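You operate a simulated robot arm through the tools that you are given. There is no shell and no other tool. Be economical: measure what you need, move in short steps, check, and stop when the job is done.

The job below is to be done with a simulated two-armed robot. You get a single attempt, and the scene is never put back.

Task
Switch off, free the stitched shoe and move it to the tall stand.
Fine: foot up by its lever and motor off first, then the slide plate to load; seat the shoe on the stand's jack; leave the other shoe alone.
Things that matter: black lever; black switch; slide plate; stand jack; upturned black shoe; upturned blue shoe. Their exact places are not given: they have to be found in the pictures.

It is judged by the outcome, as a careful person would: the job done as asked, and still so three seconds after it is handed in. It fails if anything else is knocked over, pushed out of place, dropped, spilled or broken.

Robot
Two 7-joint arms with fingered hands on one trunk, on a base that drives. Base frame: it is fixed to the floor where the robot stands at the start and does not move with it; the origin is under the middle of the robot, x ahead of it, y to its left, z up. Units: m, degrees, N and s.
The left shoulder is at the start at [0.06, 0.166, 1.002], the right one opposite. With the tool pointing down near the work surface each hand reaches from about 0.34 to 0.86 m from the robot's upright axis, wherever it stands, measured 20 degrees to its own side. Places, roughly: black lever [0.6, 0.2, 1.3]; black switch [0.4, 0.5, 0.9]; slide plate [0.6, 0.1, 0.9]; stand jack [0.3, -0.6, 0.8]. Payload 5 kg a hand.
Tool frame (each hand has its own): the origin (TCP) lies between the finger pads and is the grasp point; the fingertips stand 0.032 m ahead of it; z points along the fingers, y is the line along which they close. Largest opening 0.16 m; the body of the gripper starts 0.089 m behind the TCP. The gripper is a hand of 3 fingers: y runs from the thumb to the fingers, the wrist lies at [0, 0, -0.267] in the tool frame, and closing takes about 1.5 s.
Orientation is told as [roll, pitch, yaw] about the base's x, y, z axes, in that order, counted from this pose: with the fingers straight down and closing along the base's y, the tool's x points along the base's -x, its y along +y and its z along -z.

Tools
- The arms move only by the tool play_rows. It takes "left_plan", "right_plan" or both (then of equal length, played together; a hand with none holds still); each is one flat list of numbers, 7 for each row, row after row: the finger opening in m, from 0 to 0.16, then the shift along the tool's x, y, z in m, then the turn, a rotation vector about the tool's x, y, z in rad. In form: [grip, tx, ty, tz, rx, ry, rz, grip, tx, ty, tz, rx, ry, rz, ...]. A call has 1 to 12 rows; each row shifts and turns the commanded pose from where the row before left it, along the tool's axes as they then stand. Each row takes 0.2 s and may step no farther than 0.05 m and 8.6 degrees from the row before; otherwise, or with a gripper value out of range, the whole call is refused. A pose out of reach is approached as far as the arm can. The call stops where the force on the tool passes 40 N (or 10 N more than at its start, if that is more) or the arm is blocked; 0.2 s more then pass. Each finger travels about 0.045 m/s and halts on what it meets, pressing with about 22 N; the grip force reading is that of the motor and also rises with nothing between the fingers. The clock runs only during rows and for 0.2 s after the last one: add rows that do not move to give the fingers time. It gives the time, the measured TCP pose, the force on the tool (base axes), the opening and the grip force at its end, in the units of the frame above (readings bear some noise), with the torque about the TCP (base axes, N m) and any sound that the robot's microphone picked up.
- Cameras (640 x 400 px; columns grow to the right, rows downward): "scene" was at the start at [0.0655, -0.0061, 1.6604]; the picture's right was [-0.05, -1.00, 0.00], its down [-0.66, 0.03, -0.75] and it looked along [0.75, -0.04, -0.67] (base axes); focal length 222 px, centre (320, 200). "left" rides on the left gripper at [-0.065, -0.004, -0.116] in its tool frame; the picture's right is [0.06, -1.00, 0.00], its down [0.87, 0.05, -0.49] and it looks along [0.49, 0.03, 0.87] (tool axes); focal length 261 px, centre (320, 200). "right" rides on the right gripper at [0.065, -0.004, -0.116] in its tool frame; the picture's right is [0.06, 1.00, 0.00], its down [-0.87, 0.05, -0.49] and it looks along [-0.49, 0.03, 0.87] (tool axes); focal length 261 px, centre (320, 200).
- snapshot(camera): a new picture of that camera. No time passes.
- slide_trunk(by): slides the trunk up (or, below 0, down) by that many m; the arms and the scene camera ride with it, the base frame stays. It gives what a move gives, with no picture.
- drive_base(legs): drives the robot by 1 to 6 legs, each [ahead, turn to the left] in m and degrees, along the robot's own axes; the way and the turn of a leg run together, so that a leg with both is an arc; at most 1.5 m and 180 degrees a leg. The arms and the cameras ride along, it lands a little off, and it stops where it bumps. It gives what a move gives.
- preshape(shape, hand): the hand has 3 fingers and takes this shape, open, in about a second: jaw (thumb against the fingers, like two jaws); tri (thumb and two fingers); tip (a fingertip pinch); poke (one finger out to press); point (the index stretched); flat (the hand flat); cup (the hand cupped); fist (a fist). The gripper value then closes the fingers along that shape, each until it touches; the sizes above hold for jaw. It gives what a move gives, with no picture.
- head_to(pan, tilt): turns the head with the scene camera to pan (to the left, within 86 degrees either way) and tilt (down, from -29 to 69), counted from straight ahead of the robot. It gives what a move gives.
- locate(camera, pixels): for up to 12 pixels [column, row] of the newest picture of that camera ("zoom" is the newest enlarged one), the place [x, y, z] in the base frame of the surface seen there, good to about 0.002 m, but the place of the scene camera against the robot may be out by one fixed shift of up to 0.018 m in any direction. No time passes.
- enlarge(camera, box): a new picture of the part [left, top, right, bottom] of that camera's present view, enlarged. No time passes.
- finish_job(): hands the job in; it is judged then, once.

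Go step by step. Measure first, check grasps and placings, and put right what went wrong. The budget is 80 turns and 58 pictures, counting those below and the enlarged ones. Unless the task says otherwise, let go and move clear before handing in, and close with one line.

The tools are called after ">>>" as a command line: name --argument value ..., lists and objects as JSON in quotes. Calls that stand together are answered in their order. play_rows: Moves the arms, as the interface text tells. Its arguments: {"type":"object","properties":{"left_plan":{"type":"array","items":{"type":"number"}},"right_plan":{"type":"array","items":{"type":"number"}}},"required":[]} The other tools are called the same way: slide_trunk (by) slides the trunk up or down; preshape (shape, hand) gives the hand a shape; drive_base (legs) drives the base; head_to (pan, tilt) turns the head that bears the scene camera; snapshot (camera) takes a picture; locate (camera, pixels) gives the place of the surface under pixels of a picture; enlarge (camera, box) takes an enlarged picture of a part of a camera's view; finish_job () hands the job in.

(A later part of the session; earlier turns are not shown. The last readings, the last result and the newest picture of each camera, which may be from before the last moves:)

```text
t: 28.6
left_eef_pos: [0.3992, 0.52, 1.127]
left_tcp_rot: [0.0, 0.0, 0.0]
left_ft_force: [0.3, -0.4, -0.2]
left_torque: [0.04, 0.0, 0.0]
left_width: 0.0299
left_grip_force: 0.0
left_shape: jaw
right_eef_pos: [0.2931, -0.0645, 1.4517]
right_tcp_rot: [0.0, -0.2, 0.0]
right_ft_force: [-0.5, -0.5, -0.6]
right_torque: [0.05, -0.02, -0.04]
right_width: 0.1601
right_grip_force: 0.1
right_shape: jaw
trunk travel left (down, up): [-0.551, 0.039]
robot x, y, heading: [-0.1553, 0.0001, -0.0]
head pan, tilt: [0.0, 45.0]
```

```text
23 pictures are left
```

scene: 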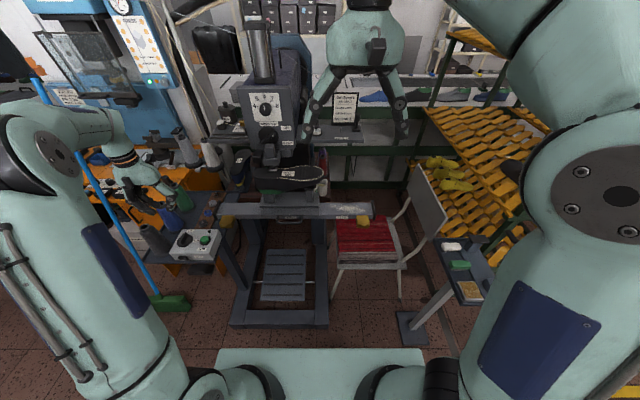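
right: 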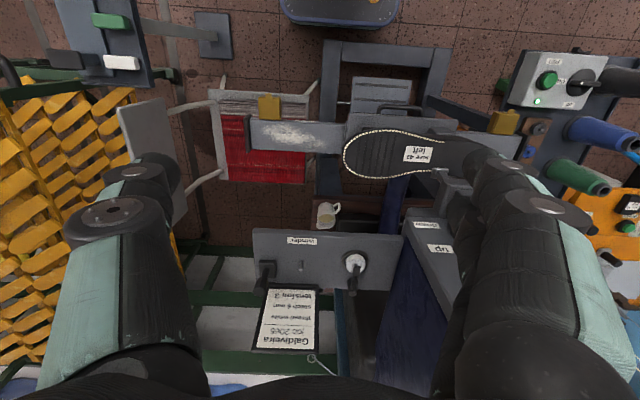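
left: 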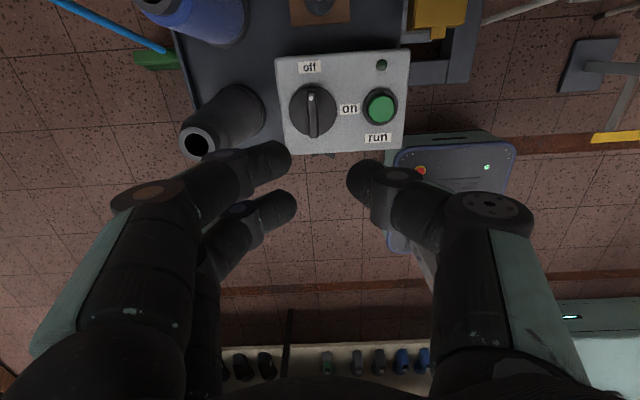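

Motor is off. Now I look closely at the slide plate, its handle and the load mark.

>>> enlarge --camera "scene" --box '[205, 150, 385, 250]'

>>> locate --camera "zoom" --pixels '[[180, 205], [390, 205], [285, 215], [170, 180], [480, 245], [300, 245], [590, 215], [320, 100], [130, 120], [410, 85], [360, 165], [205, 175]]'

```text
3.56 times, centred on (295, 200) of scene
```

zoom: 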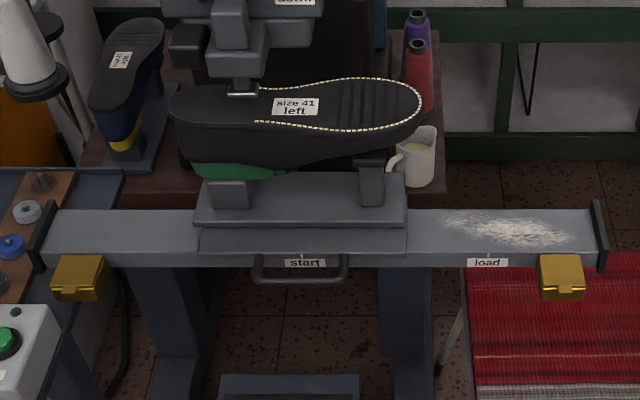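

```text
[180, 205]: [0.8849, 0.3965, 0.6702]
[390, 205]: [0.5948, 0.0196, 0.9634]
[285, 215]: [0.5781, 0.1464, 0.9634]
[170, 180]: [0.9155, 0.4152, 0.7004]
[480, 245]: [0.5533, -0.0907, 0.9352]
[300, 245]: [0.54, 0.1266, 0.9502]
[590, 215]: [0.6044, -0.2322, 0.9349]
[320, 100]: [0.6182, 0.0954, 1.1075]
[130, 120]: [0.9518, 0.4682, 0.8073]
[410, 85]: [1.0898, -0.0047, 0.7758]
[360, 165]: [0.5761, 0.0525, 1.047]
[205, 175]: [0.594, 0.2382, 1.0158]
```

The carriage sits at "start" (y≈0.125) and "load" lies about 0.22 m to the right. The U-handle in front is about 0.10 m wide, so I can straddle it with the right hand; I measure it.

>>> enlarge --camera "scene" --box '[260, 205, 320, 240]'

>>> locate --camera "scene" --pixels '[[277, 226], [289, 229], [301, 226], [277, 229], [302, 229], [285, 229], [295, 229], [289, 228], [342, 224], [291, 223], [276, 223]]'

```text
10.67 times, centred on (290, 222) of scene
```

zoom: 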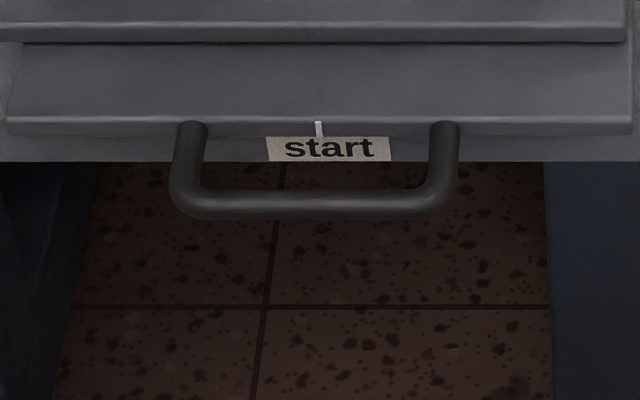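

```text
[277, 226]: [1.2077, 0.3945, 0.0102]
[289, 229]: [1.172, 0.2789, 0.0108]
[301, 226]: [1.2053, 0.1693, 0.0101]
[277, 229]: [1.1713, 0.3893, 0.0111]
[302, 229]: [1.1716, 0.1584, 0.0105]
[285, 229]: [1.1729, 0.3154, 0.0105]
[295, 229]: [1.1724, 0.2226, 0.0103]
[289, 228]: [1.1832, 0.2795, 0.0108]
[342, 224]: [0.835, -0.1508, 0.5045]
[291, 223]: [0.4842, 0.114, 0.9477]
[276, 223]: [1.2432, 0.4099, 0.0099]
```

I use the zoom pixels of the handle itself.

>>> locate --camera "zoom" --pixels '[[183, 190], [315, 203], [445, 190], [190, 145], [443, 145], [319, 130], [319, 100], [319, 150], [10, 125], [632, 125]]'

>>> enlarge --camera "scene" --box '[320, 195, 380, 235]'

>>> locate --camera "zoom" --pixels '[[235, 290], [240, 270]]'

```text
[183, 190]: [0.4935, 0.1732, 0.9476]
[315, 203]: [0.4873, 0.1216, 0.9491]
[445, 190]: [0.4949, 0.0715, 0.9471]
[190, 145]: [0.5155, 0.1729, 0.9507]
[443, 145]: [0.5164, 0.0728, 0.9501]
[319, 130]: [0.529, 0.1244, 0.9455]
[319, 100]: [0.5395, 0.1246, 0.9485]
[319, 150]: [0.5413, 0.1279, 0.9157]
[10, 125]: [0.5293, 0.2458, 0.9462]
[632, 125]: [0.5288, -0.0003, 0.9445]
```

```text
10.00 times, centred on (350, 215) of scene
```

zoom: 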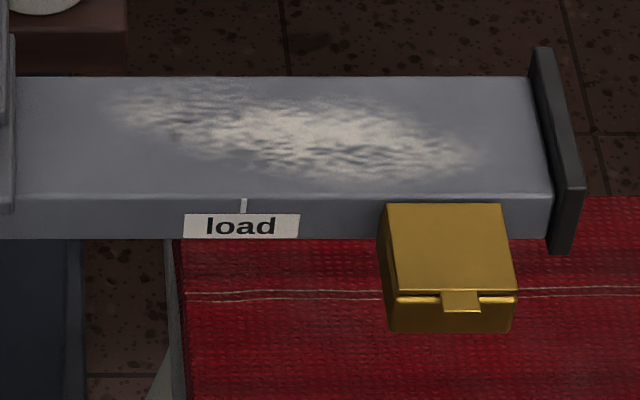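

```text
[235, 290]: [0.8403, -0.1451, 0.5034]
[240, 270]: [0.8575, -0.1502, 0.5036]
```

>>> locate --camera "zoom" --pixels '[[243, 205], [240, 225], [540, 185], [530, 100], [440, 250], [385, 215]]'

>>> head_to --pan -35 --tilt 50

>>> snapshot --camera "scene"

```text
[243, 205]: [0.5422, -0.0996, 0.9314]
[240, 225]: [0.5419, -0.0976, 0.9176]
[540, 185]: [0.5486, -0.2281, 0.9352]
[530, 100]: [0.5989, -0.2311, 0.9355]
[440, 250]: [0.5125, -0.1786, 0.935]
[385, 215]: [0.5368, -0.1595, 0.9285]
```

```text
t: 29.6
left_eef_pos: [0.4001, 0.5199, 1.1254]
left_tcp_rot: [0.0, 0.2, -0.2]
left_ft_force: [-0.2, 0.6, 0.1]
left_torque: [0.01, -0.01, 0.01]
left_width: 0.03
left_grip_force: 0.1
left_shape: jaw
right_eef_pos: [0.2951, -0.0649, 1.451]
right_tcp_rot: [0.0, -0.1, 0.0]
right_ft_force: [0.0, 0.3, 0.3]
right_torque: [-0.02, 0.01, 0.0]
right_width: 0.1597
right_grip_force: 0.0
right_shape: jaw
trunk travel left (down, up): [-0.551, 0.039]
robot x, y, heading: [-0.148, 0.0019, -0.1]
head pan, tilt: [-35.0, 50.0]
```

```text
19 pictures are left
```

scene: 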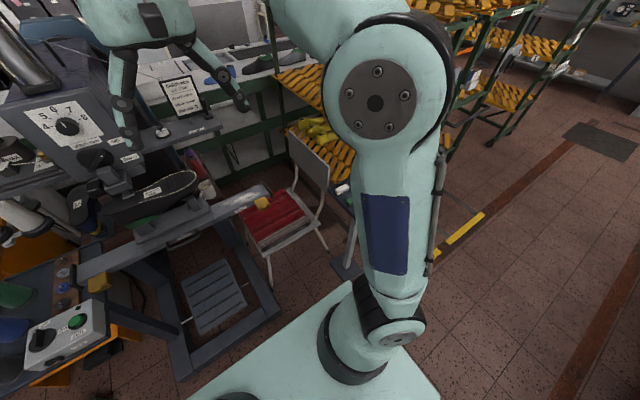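

The upper plate and shoe now sit about 5 cm farther back than at the start (label x 0.549 → 0.602), apparently linked with the foot lift. Before sliding I check clearance to the mug and spools behind.

>>> enlarge --camera "scene" --box '[90, 130, 280, 260]'

>>> locate --camera "zoom" --pixels '[[390, 185], [380, 200], [345, 120], [335, 160], [355, 285], [380, 250], [210, 190], [340, 145], [130, 245], [60, 285], [300, 260], [160, 345]]'

```text
3.08 times, centred on (185, 195) of scene
```

zoom: 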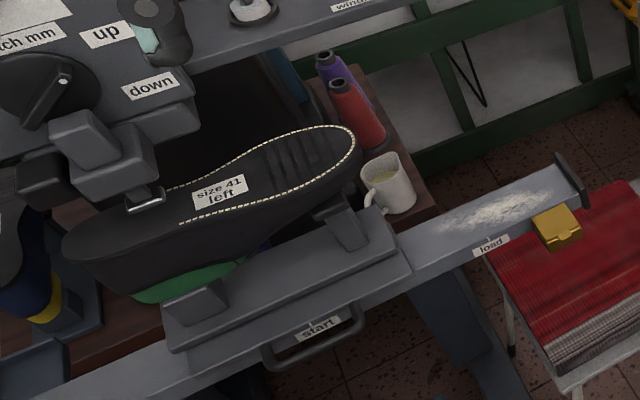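

```text
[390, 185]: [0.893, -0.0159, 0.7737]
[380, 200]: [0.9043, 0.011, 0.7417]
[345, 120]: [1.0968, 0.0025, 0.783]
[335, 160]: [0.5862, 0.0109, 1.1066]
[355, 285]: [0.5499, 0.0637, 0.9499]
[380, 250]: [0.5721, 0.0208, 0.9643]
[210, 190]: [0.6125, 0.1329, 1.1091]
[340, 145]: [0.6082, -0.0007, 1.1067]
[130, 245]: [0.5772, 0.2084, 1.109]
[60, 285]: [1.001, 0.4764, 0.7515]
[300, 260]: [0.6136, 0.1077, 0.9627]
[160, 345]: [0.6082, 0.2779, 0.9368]
```

The mug and spools are well behind (x≈0.9), so sliding is safe. I bring the right hand, wide open, above the handle.

>>> play_rows --right_plan '[0.16, -0.0313, 0.0317, 0.02, 0, 0, 0, 0.16, -0.0313, 0.0317, 0.02, 0, 0, 0, 0.16, -0.0313, 0.0317, 0.02, 0, 0, 0, 0.16, -0.0313, 0.0317, 0.02, 0, 0, 0, 0.16, -0.0313, 0.0317, 0.02, 0, 0, 0, 0.16, -0.0313, 0.0317, 0.02, 0, 0, 0, 0.16, 0, 0, 0.045, 0, 0, 0, 0.16, 0, 0, 0.045, 0, 0, 0, 0.16, 0, 0, 0.045, 0, 0, 0, 0.16, 0, 0, 0.045, 0, 0, 0, 0.16, 0, 0, 0.045, 0, 0, 0, 0.16, 0, 0, 0.045, 0, 0, 0]'

>>> snapshot --camera "right"

```text
t: 32.2
left_eef_pos: [0.4005, 0.5207, 1.1247]
left_tcp_rot: [-0.1, 0.1, -0.1]
left_ft_force: [0.6, -1.0, 0.2]
left_torque: [-0.03, 0.04, -0.01]
left_width: 0.0299
left_grip_force: 0.1
left_shape: jaw
right_eef_pos: [0.4382, 0.0876, 1.0738]
right_tcp_rot: [0.1, 0.0, 0.0]
right_ft_force: [-0.8, 0.2, 0.1]
right_torque: [0.01, 0.01, -0.01]
right_width: 0.1597
right_grip_force: 0.0
right_shape: jaw
right hand out of reach, approached as far as the arm can: row 5, 6
trunk travel left (down, up): [-0.551, 0.039]
robot x, y, heading: [-0.1519, 0.0041, 0.0]
head pan, tilt: [-35.0, 50.0]
```

```text
17 pictures are left
```

right: 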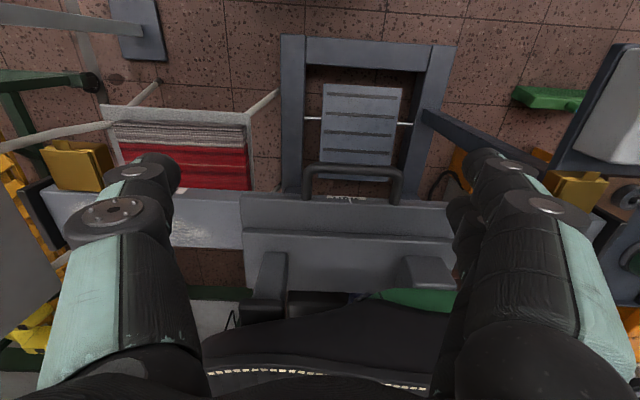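

The right camera sees the handle at (308–398, 170). I locate it in this frame along with posts and shoe.

>>> locate --camera "right" --pixels '[[309, 182], [397, 182], [352, 168], [345, 198], [180, 188], [280, 375], [270, 290], [425, 285], [420, 298], [350, 250]]'

```text
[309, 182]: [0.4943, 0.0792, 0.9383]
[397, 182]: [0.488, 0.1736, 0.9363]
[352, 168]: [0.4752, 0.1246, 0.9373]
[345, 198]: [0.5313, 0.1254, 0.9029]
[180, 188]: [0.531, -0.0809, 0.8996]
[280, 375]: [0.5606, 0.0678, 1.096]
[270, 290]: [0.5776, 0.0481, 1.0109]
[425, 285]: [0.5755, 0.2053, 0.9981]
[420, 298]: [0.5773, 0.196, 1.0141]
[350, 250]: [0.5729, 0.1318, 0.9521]
```

Handle: legs at y 0.077 and 0.175, x 0.475–0.52, z 0.937. I straddle it at TCP [0.478, 0.126, 0.948] and close.

>>> play_rows --right_plan '[0.16, -0.02, 0.019, 0, 0, 0, 0, 0.16, -0.02, 0.019, 0, 0, 0, 0, 0.16, 0, 0, 0.045, 0, 0, 0, 0.16, 0, 0, 0.045, 0, 0, 0, 0.16, 0, 0, 0.036, 0, 0, 0, 0.16, 0, 0, 0, 0, 0, 0]'

```text
t: 33.6
left_eef_pos: [0.3999, 0.5208, 1.1271]
left_tcp_rot: [-0.1, 0.1, -0.1]
left_ft_force: [-0.1, 0.5, -0.3]
left_torque: [0.03, -0.01, -0.01]
left_width: 0.0298
left_grip_force: 0.1
left_shape: jaw
right_eef_pos: [0.4776, 0.1241, 0.948]
right_tcp_rot: [0.0, -0.1, 0.0]
right_ft_force: [-0.6, 0.3, -1.1]
right_torque: [0.03, 0.02, 0.02]
right_width: 0.1599
right_grip_force: 0.0
right_shape: jaw
trunk travel left (down, up): [-0.551, 0.039]
robot x, y, heading: [-0.1524, 0.0016, 0.1]
head pan, tilt: [-35.0, 50.0]
```

Positioned without contact. I close on the handle, then start sliding right gently.

>>> play_rows --right_plan '[0.08, 0, 0, 0, 0, 0, 0, 0.08, 0, 0, 0, 0, 0, 0, 0.08, 0, 0, 0, 0, 0, 0, 0.08, 0, 0, 0, 0, 0, 0, 0.08, 0, 0, 0, 0, 0, 0, 0.08, 0, -0.02, 0, 0, 0, 0, 0.08, 0, -0.02, 0, 0, 0, 0, 0.08, 0, 0, 0, 0, 0, 0]'

>>> snapshot --camera "right"

```text
t: 35.5
left_eef_pos: [0.402, 0.5202, 1.1253]
left_tcp_rot: [-0.1, 0.0, -0.1]
left_ft_force: [-0.5, 0.4, -0.5]
left_torque: [0.03, 0.05, 0.04]
left_width: 0.0298
left_grip_force: 0.0
left_shape: jaw
right_eef_pos: [0.4771, 0.0837, 0.9458]
right_tcp_rot: [0.0, 0.0, -0.1]
right_ft_force: [0.5, -0.4, 0.1]
right_torque: [0.01, -0.02, -0.02]
right_width: 0.0858
right_grip_force: 0.1
right_shape: jaw
trunk travel left (down, up): [-0.551, 0.039]
robot x, y, heading: [-0.1484, 0.0019, -0.1]
head pan, tilt: [-35.0, 50.0]
```

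```text
16 pictures are left
```

right: 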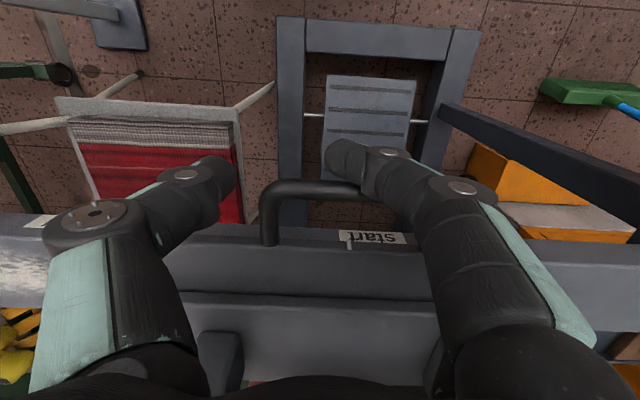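

The opening is 0.086 and I'm not sure the carriage moved; I locate the handle leg, tick and fingers.

>>> locate --camera "right" --pixels '[[268, 225], [320, 188], [348, 243], [268, 195], [345, 165], [230, 175], [365, 190], [215, 340]]'

```text
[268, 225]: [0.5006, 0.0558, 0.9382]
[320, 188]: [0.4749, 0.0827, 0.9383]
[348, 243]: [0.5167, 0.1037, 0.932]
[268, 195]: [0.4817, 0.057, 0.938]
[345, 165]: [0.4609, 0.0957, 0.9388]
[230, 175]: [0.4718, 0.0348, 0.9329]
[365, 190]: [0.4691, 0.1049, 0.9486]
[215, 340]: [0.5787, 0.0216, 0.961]
```

The carriage has already moved 0.021 m with the fingers pushing the leg. I continue 0.16 m to the right and re-measure.

>>> play_rows --right_plan '[0.08, 0, -0.02, 0, 0, 0, 0, 0.08, 0, -0.02, 0, 0, 0, 0, 0.08, 0, -0.02, 0, 0, 0, 0, 0.08, 0, -0.02, 0, 0, 0, 0, 0.08, 0, -0.02, 0, 0, 0, 0, 0.08, 0, -0.02, 0, 0, 0, 0, 0.08, 0, -0.02, 0, 0, 0, 0, 0.08, 0, -0.02, 0, 0, 0, 0, 0.08, 0, 0, 0, 0, 0, 0]'

>>> snapshot --camera "right"

```text
t: 37.5
left_eef_pos: [0.4002, 0.5204, 1.1263]
left_tcp_rot: [-0.1, 0.2, -0.1]
left_ft_force: [0.6, 1.1, 0.7]
left_torque: [0.0, 0.04, 0.01]
left_width: 0.03
left_grip_force: 0.0
left_shape: jaw
right_eef_pos: [0.4777, -0.0749, 0.9478]
right_tcp_rot: [0.0, 0.1, -0.2]
right_ft_force: [-12.2, -1.4, -10.3]
right_torque: [-0.49, 0.4, 0.09]
right_width: 0.0597
right_grip_force: 21.9
right_shape: jaw
trunk travel left (down, up): [-0.551, 0.039]
robot x, y, heading: [-0.1471, 0.0011, -0.0]
head pan, tilt: [-35.0, 50.0]
```

```text
15 pictures are left
```

right: 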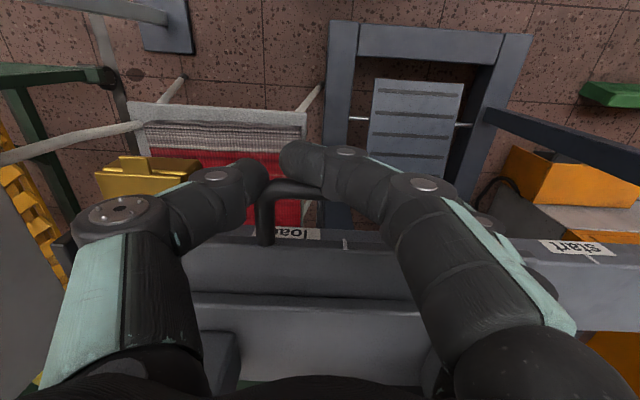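

"load" label at (298,235) and a tick at (345,243) are visible; I locate them.

>>> locate --camera "right" --pixels '[[345, 243], [265, 230], [298, 236], [598, 258], [265, 205], [575, 248], [280, 229], [318, 235]]'

>>> enlarge --camera "right" --box '[220, 150, 400, 270]'

```text
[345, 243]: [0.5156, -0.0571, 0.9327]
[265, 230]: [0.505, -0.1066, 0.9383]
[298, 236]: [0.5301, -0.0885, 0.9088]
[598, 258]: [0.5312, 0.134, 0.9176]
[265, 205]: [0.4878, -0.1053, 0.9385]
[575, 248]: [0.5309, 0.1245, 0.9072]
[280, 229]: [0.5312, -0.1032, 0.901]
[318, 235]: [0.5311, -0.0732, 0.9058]
```

```text
3.33 times, centred on (310, 210) of right
```

zoom: 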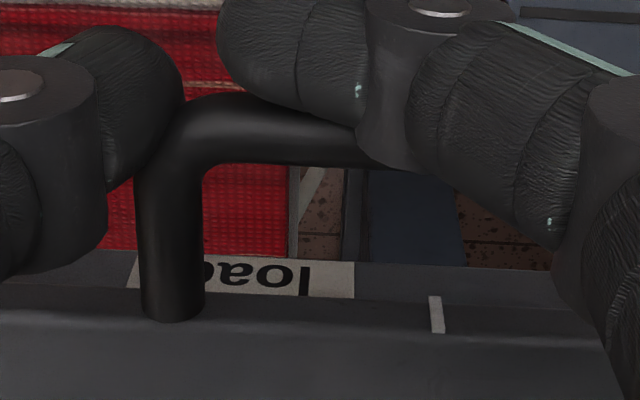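

The carriage tick is at y=−0.057 and the load mark at ≈−0.097, so 0.040 m remain.

>>> play_rows --right_plan '[0.08, 0, -0.015, 0, 0, 0, 0, 0.08, 0, -0.015, 0, 0, 0, 0, 0.08, 0, -0.01, 0, 0, 0, 0, 0.08, 0, 0, 0, 0, 0, 0]'

>>> enlarge --camera "right" --box '[220, 150, 400, 270]'

```text
t: 38.5
left_eef_pos: [0.4002, 0.5223, 1.1249]
left_tcp_rot: [-0.2, 0.0, -0.1]
left_ft_force: [-0.2, -0.6, -0.3]
left_torque: [-0.02, -0.02, 0.01]
left_width: 0.03
left_grip_force: 0.0
left_shape: jaw
right_eef_pos: [0.4766, -0.1121, 0.9476]
right_tcp_rot: [0.2, -0.1, 0.1]
right_ft_force: [-13.4, 15.3, -17.9]
right_torque: [-0.63, 0.46, -0.06]
right_width: 0.0565
right_grip_force: 22.3
right_shape: jaw
trunk travel left (down, up): [-0.551, 0.039]
robot x, y, heading: [-0.1519, 0.0036, 0.1]
head pan, tilt: [-35.0, 50.0]
```

```text
3.33 times, centred on (310, 210) of right
```

zoom: 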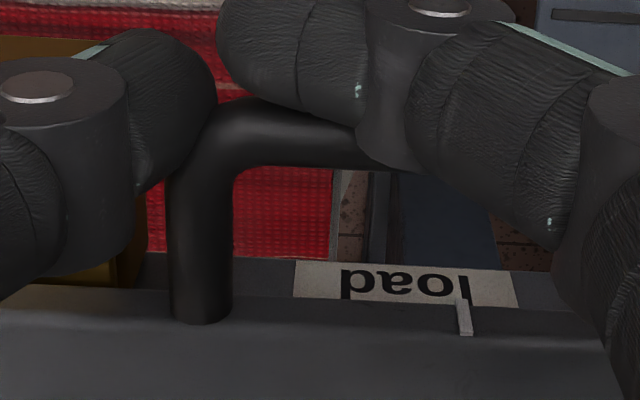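

>>> locate --camera "zoom" --pixels '[[464, 320], [298, 285], [515, 290], [407, 270], [200, 300], [463, 296]]'

```text
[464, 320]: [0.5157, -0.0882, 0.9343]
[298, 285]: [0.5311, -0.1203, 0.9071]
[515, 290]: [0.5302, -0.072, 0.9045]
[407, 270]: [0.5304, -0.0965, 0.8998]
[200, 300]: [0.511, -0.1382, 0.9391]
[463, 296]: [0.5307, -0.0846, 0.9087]
```

The tick is 8 mm short of the label centre (−0.088 vs −0.0965); I nudge 0.01 m more.

>>> play_rows --right_plan '[0.08, 0, -0.006, 0, 0, 0, 0, 0.08, 0, -0.006, 0, 0, 0, 0, 0.08, 0, 0, 0, 0, 0, 0]'

>>> snapshot --camera "right"

>>> locate --camera "right" --pixels '[[353, 246], [350, 246], [356, 246], [359, 246], [347, 246], [275, 235], [262, 235], [270, 235]]'

```text
t: 39.0
left_eef_pos: [0.4005, 0.5228, 1.1257]
left_tcp_rot: [-0.3, 0.2, 0.0]
left_ft_force: [-0.1, 0.0, -0.2]
left_torque: [0.01, -0.02, 0.0]
left_width: 0.0299
left_grip_force: 0.0
left_shape: jaw
right_eef_pos: [0.4756, -0.1177, 0.9461]
right_tcp_rot: [0.5, 0.2, 0.3]
right_ft_force: [2.4, 19.0, -11.7]
right_torque: [-0.63, 0.19, -0.84]
right_width: 0.0556
right_grip_force: 22.3
right_shape: jaw
trunk travel left (down, up): [-0.551, 0.039]
robot x, y, heading: [-0.1515, -0.0058, 0.3]
head pan, tilt: [-35.0, 50.0]
stopped in row 2 (right hand): the force on the tool passed its limit at 42 N (the readings are from after the stop); the commanded pose is now the measured one
```

```text
12 pictures are left
```

right: 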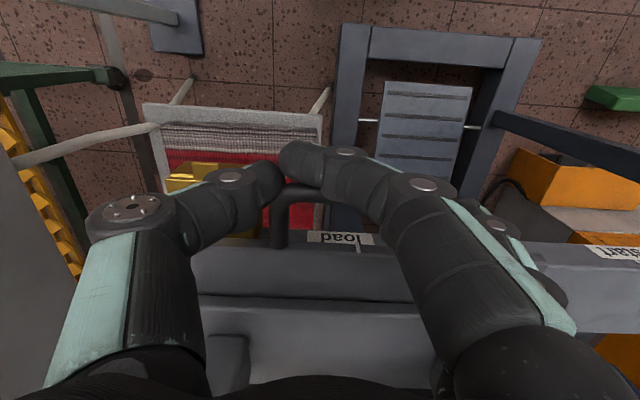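

```text
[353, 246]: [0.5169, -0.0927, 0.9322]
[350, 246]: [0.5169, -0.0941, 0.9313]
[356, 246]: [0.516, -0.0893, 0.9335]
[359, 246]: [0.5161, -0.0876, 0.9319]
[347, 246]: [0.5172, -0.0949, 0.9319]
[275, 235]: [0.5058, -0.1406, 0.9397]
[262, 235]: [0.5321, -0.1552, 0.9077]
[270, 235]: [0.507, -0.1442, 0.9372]
```

The thumb has met the yellow box beside the rail end (y≈−0.157), so I must not push that way further. The tick reads ≈−0.092. I ease the grip while shifting away from the box and lift out.

>>> play_rows --right_plan '[0.065, 0, 0.004, 0, 0, 0, 0, 0.075, 0, 0.006, 0, 0, 0, 0, 0.075, 0, 0.0, 0, 0, 0, 0, 0.075, 0, 0, -0.03, 0, 0, 0, 0.075, 0, 0, -0.045, 0, 0, 0, 0.075, 0, 0, -0.045, 0, 0, 0]'

>>> snapshot --camera "right"

```text
t: 40.4
left_eef_pos: [0.3985, 0.5211, 1.1262]
left_tcp_rot: [-0.1, 0.0, 0.0]
left_ft_force: [-0.1, 0.3, -0.2]
left_torque: [-0.01, 0.01, -0.02]
left_width: 0.0299
left_grip_force: 0.0
left_shape: jaw
right_eef_pos: [0.4769, -0.1133, 1.067]
right_tcp_rot: [0.2, 0.2, 0.1]
right_ft_force: [-0.4, -0.1, -0.1]
right_torque: [0.02, 0.01, 0.0]
right_width: 0.0487
right_grip_force: 9.6
right_shape: jaw
trunk travel left (down, up): [-0.551, 0.039]
robot x, y, heading: [-0.1517, -0.0012, 0.2]
head pan, tilt: [-35.0, 50.0]
```

```text
11 pictures are left
```

right: 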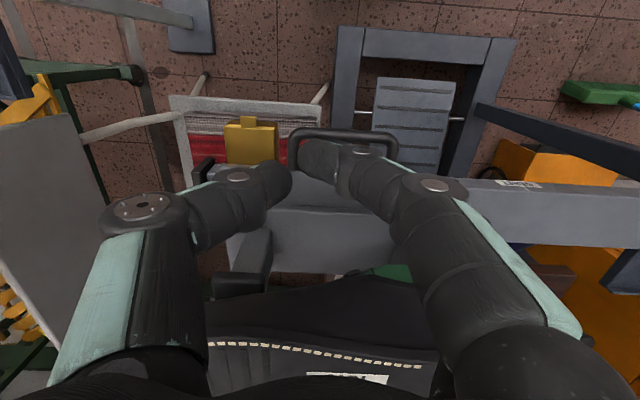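

The hand is clear, yellow box intact at (250,143). I locate the handle legs and rail stop to judge the carriage position.

>>> locate --camera "right" --pixels '[[293, 158], [392, 152], [340, 133], [272, 145], [205, 180], [517, 184], [232, 260], [228, 245], [350, 378], [215, 345], [250, 145]]'

```text
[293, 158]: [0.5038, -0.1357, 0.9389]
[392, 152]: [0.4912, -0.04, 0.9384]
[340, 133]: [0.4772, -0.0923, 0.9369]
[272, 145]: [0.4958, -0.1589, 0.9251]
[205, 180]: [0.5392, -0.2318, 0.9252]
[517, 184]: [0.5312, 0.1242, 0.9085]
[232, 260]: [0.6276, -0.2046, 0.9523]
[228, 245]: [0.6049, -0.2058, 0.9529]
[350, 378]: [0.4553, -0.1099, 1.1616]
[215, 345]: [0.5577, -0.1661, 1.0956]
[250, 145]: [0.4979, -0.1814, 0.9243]
```

The carriage centre is at ≈−0.090, about 7 mm short. I'll finish by nudging the right-hand leg of the handle with closed fingers from its left side.

>>> play_rows --right_plan '[0, -0.004, 0.041, 0, 0, 0, 0, 0, -0.004, 0.041, 0, 0, 0, 0, 0, 0, 0.043, 0, 0, 0, 0, 0, 0, 0, 0.04, 0, 0, 0, 0, 0, 0, 0.04, 0, 0, 0, 0, 0, 0, 0.039, 0, 0, 0, 0, 0, -0.012, 0, 0, 0, 0, 0, 0, -0.012, 0, 0, 0, 0, 0, 0, 0, 0, 0, 0, 0]'

>>> snapshot --camera "right"

```text
t: 42.4
left_eef_pos: [0.4006, 0.5208, 1.1257]
left_tcp_rot: [-0.1, 0.1, -0.1]
left_ft_force: [0.7, 0.0, -0.2]
left_torque: [0.0, -0.01, -0.01]
left_width: 0.0299
left_grip_force: 0.0
left_shape: jaw
right_eef_pos: [0.4831, -0.0098, 0.9491]
right_tcp_rot: [0.2, 0.2, 0.2]
right_ft_force: [0.2, -0.2, 0.5]
right_torque: [-0.01, 0.01, -0.03]
right_width: 0.0164
right_grip_force: 21.7
right_shape: jaw
trunk travel left (down, up): [-0.551, 0.039]
robot x, y, heading: [-0.153, 0.0041, 0.2]
head pan, tilt: [-35.0, 50.0]
```

```text
10 pictures are left
```

right: 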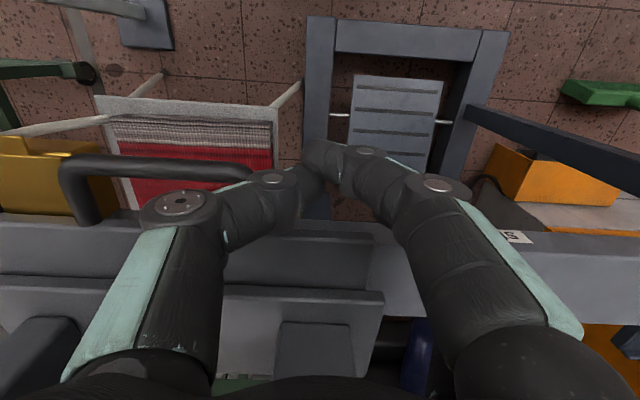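

No contact yet, the leg being just beside the thumb at (255,175). I nudge in small steps.

>>> play_rows --right_plan '[0, 0, -0.006, 0, 0, 0, 0, 0, 0, -0.005, 0, 0, 0, 0, 0, 0, 0, 0, 0, 0, 0]'

>>> snapshot --camera "right"

>>> locate --camera "right" --pixels '[[85, 200], [95, 200], [75, 200], [105, 200], [160, 165], [375, 250], [365, 240], [255, 178]]'

```text
t: 43.2
left_eef_pos: [0.3996, 0.5228, 1.1251]
left_tcp_rot: [-0.1, 0.1, 0.0]
left_ft_force: [-0.5, 0.2, 0.5]
left_torque: [0.0, 0.02, -0.03]
left_width: 0.0299
left_grip_force: 0.1
left_shape: jaw
right_eef_pos: [0.483, -0.0193, 0.9496]
right_tcp_rot: [0.2, 0.1, 0.2]
right_ft_force: [0.1, 4.9, 1.3]
right_torque: [0.03, -0.01, -0.02]
right_width: 0.0158
right_grip_force: 22.3
right_shape: jaw
trunk travel left (down, up): [-0.551, 0.039]
robot x, y, heading: [-0.1512, 0.0009, 0.4]
head pan, tilt: [-35.0, 50.0]
```

```text
9 pictures are left
```

right: 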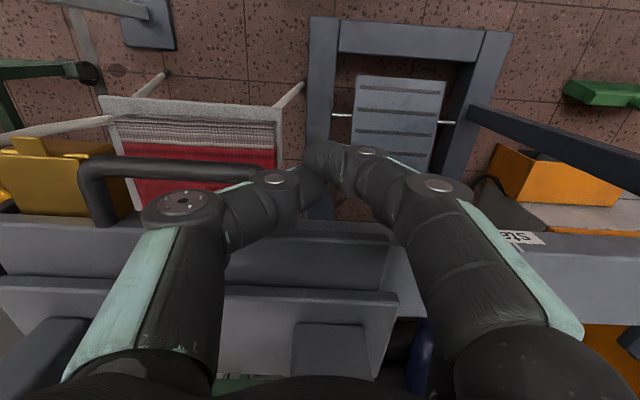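

```text
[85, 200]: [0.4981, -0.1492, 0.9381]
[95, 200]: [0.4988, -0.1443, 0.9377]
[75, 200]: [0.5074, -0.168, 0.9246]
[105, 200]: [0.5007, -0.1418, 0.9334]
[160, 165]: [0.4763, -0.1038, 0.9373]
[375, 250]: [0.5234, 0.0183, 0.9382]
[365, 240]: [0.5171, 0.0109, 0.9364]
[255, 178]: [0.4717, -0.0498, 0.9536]
```

The carriage is now displaced 0.2205 m, i.e. centred on the load mark. I lift the right hand clear and move it over the stand for a look.

>>> play_rows --right_plan '[0.08, 0, 0.01, -0.03, 0, 0, 0, 0.08, 0, 0, -0.045, 0, 0, 0, 0.08, 0, 0, -0.045, 0, 0, 0, 0.08, 0.02, 0, -0.045, 0, 0, 0, 0.08, 0.02, -0.03, -0.03, 0, 0, 0, 0.08, 0.02, -0.035, -0.025, 0, 0, 0, 0.08, 0.02, -0.04, -0.02, 0, 0, 0, 0.08, 0.02, -0.042, -0.015, 0, 0, 0, 0.08, 0.02, -0.042, -0.015, 0, 0, 0, 0.08, 0.02, -0.042, -0.015, 0, 0, 0, 0.08, 0.02, -0.042, -0.015, 0, 0, 0, 0.08, 0.02, -0.045, 0, 0, 0, 0]'

>>> play_rows --right_plan '[0.08, 0.015, -0.045, 0, 0, 0, 0, 0.08, 0.015, -0.045, 0, 0, 0, 0, 0.08, 0.01, -0.045, 0, 0, 0, 0, 0.08, 0.01, -0.045, 0, 0, 0, 0, 0.08, 0, -0.045, 0, 0, 0, 0, 0.08, 0, -0.035, 0, 0, 0, 0, 0.08, 0, 0, 0, 0, 0, 0]'

>>> snapshot --camera "right"

```text
t: 45.8
left_eef_pos: [0.3999, 0.5194, 1.1264]
left_tcp_rot: [-0.1, 0.0, -0.1]
left_ft_force: [-0.3, -1.6, 0.2]
left_torque: [0.0, 0.0, 0.0]
left_width: 0.03
left_grip_force: 0.0
left_shape: jaw
right_eef_pos: [0.303, -0.3326, 1.2467]
right_tcp_rot: [0.3, 0.1, 0.2]
right_ft_force: [0.9, 0.2, 0.6]
right_torque: [0.04, -0.03, -0.03]
right_width: 0.0796
right_grip_force: 0.0
right_shape: jaw
trunk travel left (down, up): [-0.551, 0.039]
robot x, y, heading: [-0.1526, 0.0043, 0.1]
head pan, tilt: [-35.0, 50.0]
```

```text
t: 47.4
left_eef_pos: [0.4005, 0.5214, 1.1264]
left_tcp_rot: [-0.1, 0.1, 0.0]
left_ft_force: [-0.7, -0.1, 0.3]
left_torque: [-0.01, -0.04, 0.0]
left_width: 0.0297
left_grip_force: 0.0
left_shape: jaw
right_eef_pos: [0.2572, -0.5906, 1.2476]
right_tcp_rot: [0.2, 0.1, 0.2]
right_ft_force: [0.2, 0.2, -1.2]
right_torque: [0.01, -0.03, -0.03]
right_width: 0.0797
right_grip_force: 0.1
right_shape: jaw
trunk travel left (down, up): [-0.551, 0.039]
robot x, y, heading: [-0.15, -0.0007, 0.1]
head pan, tilt: [-35.0, 50.0]
```

```text
8 pictures are left
```

right: 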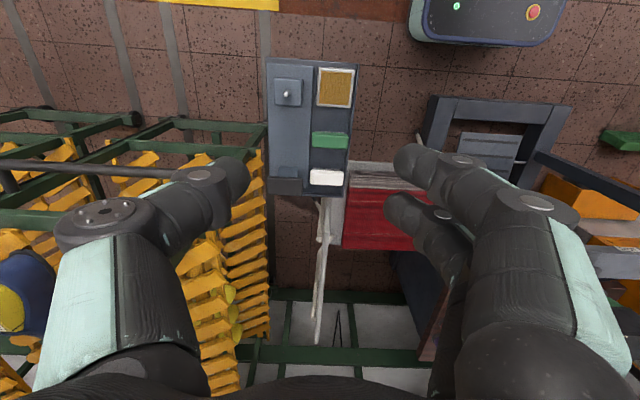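

The stand has a jack with a pinned heel post at (288,92) and a black-topped toe rest at (287,182), lying along x. Compared with the carriage the shoe must turn +90° (toe from −y to +x). I zoom and measure.

>>> enlarge --camera "right" --box '[250, 50, 370, 210]'

>>> locate --camera "right" --pixels '[[288, 93], [280, 84], [298, 85], [280, 102], [298, 103], [285, 180], [272, 188], [300, 188], [287, 170], [290, 135], [325, 178], [335, 90]]'

```text
2.50 times, centred on (310, 130) of right
```

zoom: 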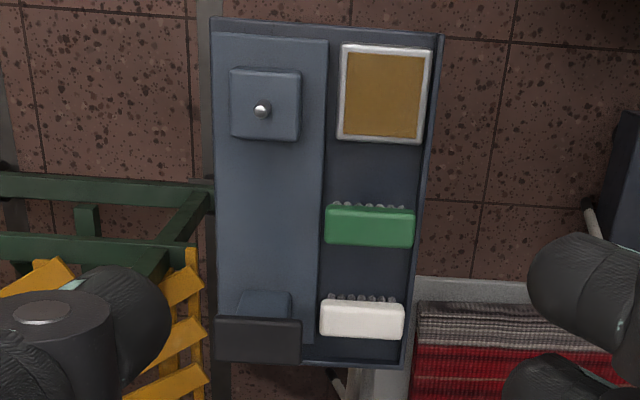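

```text
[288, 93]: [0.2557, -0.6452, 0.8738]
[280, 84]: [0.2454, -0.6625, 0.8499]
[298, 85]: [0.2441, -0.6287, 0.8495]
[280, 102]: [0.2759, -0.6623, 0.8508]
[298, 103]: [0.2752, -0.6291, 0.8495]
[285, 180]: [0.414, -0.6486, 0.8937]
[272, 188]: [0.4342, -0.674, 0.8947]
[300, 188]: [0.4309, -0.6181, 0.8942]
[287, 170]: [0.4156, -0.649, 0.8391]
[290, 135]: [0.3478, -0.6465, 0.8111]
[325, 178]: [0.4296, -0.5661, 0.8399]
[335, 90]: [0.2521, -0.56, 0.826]
```

Stand pin at [0.256, −0.6455], block top z 0.850; toe rest at x≈0.425, z 0.894. Before grasping the shoe I check the winder tray's front edge and the shoe outline from the last scene picture (no new picture).

>>> locate --camera "scene" --pixels '[[143, 151], [169, 142], [187, 135], [205, 129], [144, 149], [126, 208], [150, 203], [180, 193], [165, 176], [190, 172], [135, 188], [199, 180]]'

```text
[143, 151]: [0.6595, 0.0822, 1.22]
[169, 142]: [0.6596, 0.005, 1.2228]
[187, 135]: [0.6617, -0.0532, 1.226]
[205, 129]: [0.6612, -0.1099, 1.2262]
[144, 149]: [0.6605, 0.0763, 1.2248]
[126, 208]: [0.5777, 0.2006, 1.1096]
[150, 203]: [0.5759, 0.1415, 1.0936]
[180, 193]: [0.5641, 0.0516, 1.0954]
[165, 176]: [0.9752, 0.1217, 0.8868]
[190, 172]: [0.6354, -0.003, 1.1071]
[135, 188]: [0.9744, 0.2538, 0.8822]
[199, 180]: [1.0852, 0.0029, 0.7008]
```

The tray edge (true x≈0.649, z≈1.21) would foul a vertical hand closing across the shoe, so I plan to come in leaning from the toe side. I check where the tray ends on the right.

>>> locate --camera "scene" --pixels '[[210, 127], [214, 126], [217, 125], [219, 124], [221, 123], [224, 122], [218, 128], [215, 121], [212, 131]]'

```text
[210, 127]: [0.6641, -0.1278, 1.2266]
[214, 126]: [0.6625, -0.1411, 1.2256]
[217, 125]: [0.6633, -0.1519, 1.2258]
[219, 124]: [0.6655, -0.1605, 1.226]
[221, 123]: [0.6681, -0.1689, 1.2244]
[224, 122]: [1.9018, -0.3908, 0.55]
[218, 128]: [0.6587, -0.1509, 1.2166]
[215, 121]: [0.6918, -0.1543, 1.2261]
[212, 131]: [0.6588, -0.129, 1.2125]
```

The tray ends at y≈−0.17, so a 45° lean from the toe side clears it. I take one enlarged scene view of the shoe at load to measure its outline.

>>> head_to --pan -10 --tilt 48

>>> enlarge --camera "scene" --box '[230, 120, 410, 230]'

```text
t: 48.3
left_eef_pos: [0.3992, 0.5217, 1.1266]
left_tcp_rot: [-0.1, 0.1, -0.1]
left_ft_force: [0.3, -0.3, 0.1]
left_torque: [0.02, -0.02, 0.01]
left_width: 0.03
left_grip_force: 0.0
left_shape: jaw
right_eef_pos: [0.2545, -0.591, 1.2466]
right_tcp_rot: [0.3, 0.0, 0.2]
right_ft_force: [0.1, -0.6, -0.3]
right_torque: [-0.02, -0.02, -0.02]
right_width: 0.0796
right_grip_force: 0.0
right_shape: jaw
trunk travel left (down, up): [-0.551, 0.039]
robot x, y, heading: [-0.1488, -0.0036, 0.2]
head pan, tilt: [-10.0, 48.0]
```

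```text
3.56 times, centred on (320, 175) of scene
```

zoom: 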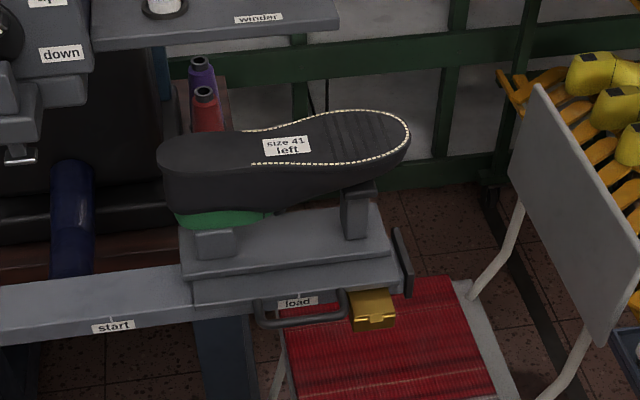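

>>> locate --camera "zoom" --pixels '[[408, 130], [160, 160], [287, 145], [345, 112], [350, 160], [300, 120], [300, 165], [225, 132], [220, 172], [357, 205], [216, 240], [220, 195]]'

```text
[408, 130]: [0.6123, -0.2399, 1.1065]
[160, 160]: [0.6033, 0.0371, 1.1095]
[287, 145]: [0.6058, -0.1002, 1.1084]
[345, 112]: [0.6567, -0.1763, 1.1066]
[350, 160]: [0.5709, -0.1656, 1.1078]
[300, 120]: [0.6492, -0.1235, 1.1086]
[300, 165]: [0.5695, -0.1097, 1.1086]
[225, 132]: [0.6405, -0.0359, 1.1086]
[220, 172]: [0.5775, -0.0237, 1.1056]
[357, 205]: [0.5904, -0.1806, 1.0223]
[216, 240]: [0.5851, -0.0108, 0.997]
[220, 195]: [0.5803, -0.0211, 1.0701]
```

The shoe axis is x≈0.598 (true), heel y 0.039, toe −0.238; posts at y≈−0.009 and −0.178, matching the stand's spacing. Before a reach trial at the stand I check how near the yellow rack is (same right picture).

>>> locate --camera "right" --pixels '[[255, 160], [262, 200], [255, 260], [265, 320], [130, 122], [100, 160], [215, 300], [320, 300], [250, 130], [60, 165], [230, 200], [225, 260]]'

```text
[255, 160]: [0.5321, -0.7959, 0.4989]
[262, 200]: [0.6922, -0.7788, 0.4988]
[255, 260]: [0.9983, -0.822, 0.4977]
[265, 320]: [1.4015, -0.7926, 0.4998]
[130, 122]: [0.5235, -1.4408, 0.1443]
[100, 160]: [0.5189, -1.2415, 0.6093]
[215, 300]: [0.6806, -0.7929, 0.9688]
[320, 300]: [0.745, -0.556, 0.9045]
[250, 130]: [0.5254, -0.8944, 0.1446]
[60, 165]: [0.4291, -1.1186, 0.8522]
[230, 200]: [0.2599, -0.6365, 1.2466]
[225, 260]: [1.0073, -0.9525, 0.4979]
```

The rack is beyond y≈−0.78: clear. I drive ahead 0.13 m and try the leaned-back pose above the stand with an empty hand.

>>> drive_base --legs '[[0.13, 0]]'

>>> play_rows --right_plan '[0.14, 0, -0.01, 0, 0, 0.131, 0, 0.14, 0, -0.01, 0, 0, 0.131, 0, 0.14, 0, -0.01, 0, 0, 0.131, 0, 0.14, 0, -0.01, 0, 0, 0.131, 0, 0.14, 0, -0.01, 0, 0, 0.131, 0, 0.14, 0, 0, 0, 0, 0.131, 0, 0.14, 0, 0, 0, 0, 0, 0]'

```text
t: 49.6
left_eef_pos: [0.532, 0.5197, 1.1251]
left_tcp_rot: [-0.1, 0.2, -0.2]
left_ft_force: [0.6, 0.0, -0.1]
left_torque: [0.04, 0.09, 0.0]
left_width: 0.0299
left_grip_force: 0.1
left_shape: jaw
right_eef_pos: [0.3881, -0.5917, 1.2458]
right_tcp_rot: [0.3, 0.3, 0.0]
right_ft_force: [0.6, 0.5, -1.0]
right_torque: [-0.01, 0.05, 0.01]
right_width: 0.0799
right_grip_force: 0.0
right_shape: jaw
trunk travel left (down, up): [-0.551, 0.039]
robot x, y, heading: [-0.0203, 0.0005, 0.0]
head pan, tilt: [-10.0, 48.0]
```

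```text
t: 51.2
left_eef_pos: [0.5317, 0.5204, 1.1253]
left_tcp_rot: [-0.2, 0.2, -0.1]
left_ft_force: [0.1, -0.3, 0.1]
left_torque: [-0.01, 0.04, -0.03]
left_width: 0.0299
left_grip_force: 0.0
left_shape: jaw
right_eef_pos: [0.3481, -0.5636, 1.1911]
right_tcp_rot: [0.3, 45.2, 0.3]
right_ft_force: [0.6, 0.2, 0.2]
right_torque: [0.01, 0.03, 0.04]
right_width: 0.1398
right_grip_force: 0.1
right_shape: jaw
right hand out of reach, approached as far as the arm can: row 4, 5, 6
trunk travel left (down, up): [-0.551, 0.039]
robot x, y, heading: [-0.0237, 0.002, 0.0]
head pan, tilt: [-10.0, 48.0]
```

The lean is reached but the position falls short at this height; I test whether lower (as needed for placing) works.

>>> play_rows --right_plan '[0.14, -0.0275, -0.0133, 0.0218, 0, 0, 0, 0.14, -0.0275, -0.0133, 0.0218, 0, 0, 0, 0.14, -0.0275, -0.0133, 0.0218, 0, 0, 0, 0.14, -0.0275, -0.0133, 0.0218, 0, 0, 0, 0.14, -0.0275, -0.0133, 0.0218, 0, 0, 0, 0.14, -0.0275, -0.0133, 0.0218, 0, 0, 0, 0.14, 0, 0, 0, 0, 0, 0]'

```text
t: 52.8
left_eef_pos: [0.5308, 0.5206, 1.1266]
left_tcp_rot: [-0.1, 0.0, -0.2]
left_ft_force: [-0.6, 0.6, -0.4]
left_torque: [0.04, -0.01, -0.03]
left_width: 0.0297
left_grip_force: 0.1
left_shape: jaw
right_eef_pos: [0.3718, -0.6443, 0.9828]
right_tcp_rot: [0.4, 45.1, 0.3]
right_ft_force: [0.2, 0.3, 0.4]
right_torque: [-0.01, -0.02, 0.03]
right_width: 0.1397
right_grip_force: 0.1
right_shape: jaw
trunk travel left (down, up): [-0.551, 0.039]
robot x, y, heading: [-0.0205, 0.0015, -0.1]
head pan, tilt: [-10.0, 48.0]
```

Reachable at placing height. Now I return to the middle and swing the hand −90° about the vertical, which gives the toe-side lean for the pick.

>>> play_rows --right_plan '[0.14, 0.0165, 0.037, -0.0235, 0, 0, 0, 0.14, 0.0165, 0.037, -0.0235, 0, 0, 0, 0.14, 0.0165, 0.037, -0.0235, 0, 0, 0, 0.14, 0.0165, 0.037, -0.0235, 0, 0, 0, 0.14, 0.0165, 0.037, -0.0235, 0, 0, 0, 0.14, 0.0165, 0.037, -0.0235, 0, 0, 0]'

>>> play_rows --right_plan '[0.14, 0, 0, 0, -0.101, 0, 0.101, 0.14, 0, 0, 0, -0.101, 0, 0.101, 0.14, 0, 0, 0, -0.101, 0, 0.101, 0.14, 0, 0, 0, -0.101, 0, 0.101, 0.14, 0, 0, 0, -0.101, 0, 0.101, 0.14, 0, 0, 0, -0.101, 0, 0.101, 0.14, 0, 0, 0, -0.101, 0, 0.101, 0.14, 0, 0, 0, -0.101, 0, 0.101, 0.14, 0, 0, 0, -0.101, 0, 0.101, 0.14, 0, 0, 0, -0.101, 0, 0.101, 0.14, 0, 0, 0, -0.101, 0, 0.101, 0.14, 0, 0, 0, 0, 0, 0]'

```text
t: 54.2
left_eef_pos: [0.53, 0.5205, 1.126]
left_tcp_rot: [0.0, 0.2, -0.1]
left_ft_force: [-0.7, 0.6, -0.3]
left_torque: [-0.02, 0.03, -0.02]
left_width: 0.03
left_grip_force: 0.0
left_shape: jaw
right_eef_pos: [0.4014, -0.4208, 1.1531]
right_tcp_rot: [0.4, 45.2, 0.2]
right_ft_force: [-0.1, 0.2, -0.5]
right_torque: [0.0, 0.04, -0.02]
right_width: 0.14
right_grip_force: 0.1
right_shape: jaw
trunk travel left (down, up): [-0.551, 0.039]
robot x, y, heading: [-0.0213, 0.0043, 0.1]
head pan, tilt: [-10.0, 48.0]
```

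```text
t: 56.8
left_eef_pos: [0.5315, 0.5191, 1.1258]
left_tcp_rot: [-0.1, 0.1, -0.1]
left_ft_force: [0.7, -0.7, 0.5]
left_torque: [-0.02, 0.02, 0.02]
left_width: 0.03
left_grip_force: 0.0
left_shape: jaw
right_eef_pos: [0.4005, -0.4223, 1.1524]
right_tcp_rot: [-0.4, 45.2, -90.3]
right_ft_force: [0.8, -0.3, -0.6]
right_torque: [-0.01, 0.01, -0.05]
right_width: 0.14
right_grip_force: 0.0
right_shape: jaw
trunk travel left (down, up): [-0.551, 0.039]
robot x, y, heading: [-0.0242, 0.0009, 0.1]
head pan, tilt: [-10.0, 48.0]
```

I move to the pre-grasp point up and to the right of the toe and take one picture for alignment.

>>> play_rows --right_plan '[0.14, 0.0247, 0.0329, 0.0217, 0, 0, 0, 0.14, 0.0247, 0.0329, 0.0217, 0, 0, 0, 0.14, 0.0247, 0.0329, 0.0217, 0, 0, 0, 0.14, 0.0247, 0.0329, 0.0217, 0, 0, 0, 0.14, 0.0247, 0.0329, 0.0217, 0, 0, 0, 0.14, 0.0247, 0.0329, 0.0217, 0, 0, 0, 0.14, 0, 0, 0, 0, 0, 0]'

>>> snapshot --camera "right"

```text
t: 58.4
left_eef_pos: [0.5304, 0.5202, 1.1266]
left_tcp_rot: [-0.2, 0.0, -0.3]
left_ft_force: [0.3, -0.1, -1.2]
left_torque: [0.06, 0.0, -0.04]
left_width: 0.0298
left_grip_force: 0.1
left_shape: jaw
right_eef_pos: [0.5974, -0.2252, 1.1649]
right_tcp_rot: [-0.3, 45.3, -90.1]
right_ft_force: [-0.5, 0.6, -0.2]
right_torque: [0.02, 0.02, -0.01]
right_width: 0.1399
right_grip_force: 0.1
right_shape: jaw
trunk travel left (down, up): [-0.551, 0.039]
robot x, y, heading: [-0.0224, -0.002, 0.1]
head pan, tilt: [-10.0, 48.0]
```

```text
5 pictures are left
```

right: 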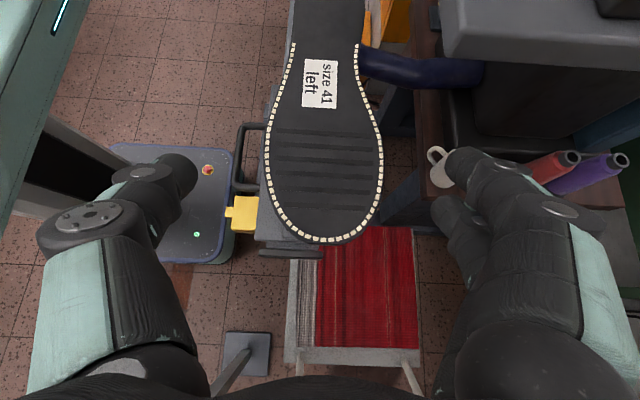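

The shoe sits centred between thumb and fingers, toe toward the hand. I measure sole edges.

>>> locate --camera "right" --pixels '[[263, 170], [383, 170], [284, 85], [367, 85], [325, 243], [268, 130], [374, 130], [320, 85], [460, 20], [450, 60]]'

```text
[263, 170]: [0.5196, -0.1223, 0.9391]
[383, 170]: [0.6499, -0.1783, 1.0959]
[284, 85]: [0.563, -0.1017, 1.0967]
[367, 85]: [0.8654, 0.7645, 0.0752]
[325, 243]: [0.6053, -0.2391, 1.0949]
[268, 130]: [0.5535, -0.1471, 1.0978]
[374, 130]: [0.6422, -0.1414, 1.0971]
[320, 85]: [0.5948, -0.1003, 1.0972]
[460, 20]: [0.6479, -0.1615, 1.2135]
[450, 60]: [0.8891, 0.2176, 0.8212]
```

Edges 0.5535–0.642 (centre 0.598) at y≈−0.145: aligned. I slide in 0.14 m along the tool axis and close gently.

>>> play_rows --right_plan '[0.14, 0, 0.0006, 0.035, 0, 0, 0, 0.14, 0, 0, 0.035, 0, 0, 0, 0.14, 0, 0, 0.035, 0, 0, 0, 0.14, 0, 0, 0.035, 0, 0, 0, 0.14, 0, 0, 0, 0, 0, 0]'

>>> play_rows --right_plan '[0.03, 0, 0, 0, 0, 0, 0, 0.03, 0, 0, 0, 0, 0, 0, 0.03, 0, 0, 0, 0, 0, 0, 0.03, 0, 0, 0, 0, 0, 0, 0.03, 0, 0, 0, 0, 0, 0, 0.03, 0, 0, 0, 0, 0, 0, 0.03, 0, 0, 0, 0, 0, 0, 0.03, 0, 0, 0, 0, 0, 0]'

```text
t: 59.6
left_eef_pos: [0.53, 0.5191, 1.1254]
left_tcp_rot: [0.0, 0.1, -0.2]
left_ft_force: [-0.2, -0.7, -0.3]
left_torque: [-0.01, 0.01, 0.0]
left_width: 0.03
left_grip_force: 0.0
left_shape: jaw
right_eef_pos: [0.5971, -0.1271, 1.0684]
right_tcp_rot: [-0.2, 45.3, -89.9]
right_ft_force: [0.8, -1.9, 6.7]
right_torque: [-0.3, -0.25, 0.03]
right_width: 0.1398
right_grip_force: 0.0
right_shape: jaw
trunk travel left (down, up): [-0.551, 0.039]
robot x, y, heading: [-0.023, 0.0006, 0.1]
head pan, tilt: [-10.0, 48.0]
```

```text
t: 61.4
left_eef_pos: [0.5308, 0.5199, 1.1253]
left_tcp_rot: [-0.1, 0.1, -0.3]
left_ft_force: [-0.7, -0.1, -0.1]
left_torque: [0.03, 0.02, 0.0]
left_width: 0.03
left_grip_force: 0.0
left_shape: jaw
right_eef_pos: [0.5978, -0.127, 1.0674]
right_tcp_rot: [-0.2, 45.2, -90.2]
right_ft_force: [3.6, -1.5, 6.9]
right_torque: [-0.62, -0.22, 0.09]
right_width: 0.0652
right_grip_force: 21.8
right_shape: jaw
trunk travel left (down, up): [-0.551, 0.039]
robot x, y, heading: [-0.017, -0.0014, 0.3]
head pan, tilt: [-10.0, 48.0]
```

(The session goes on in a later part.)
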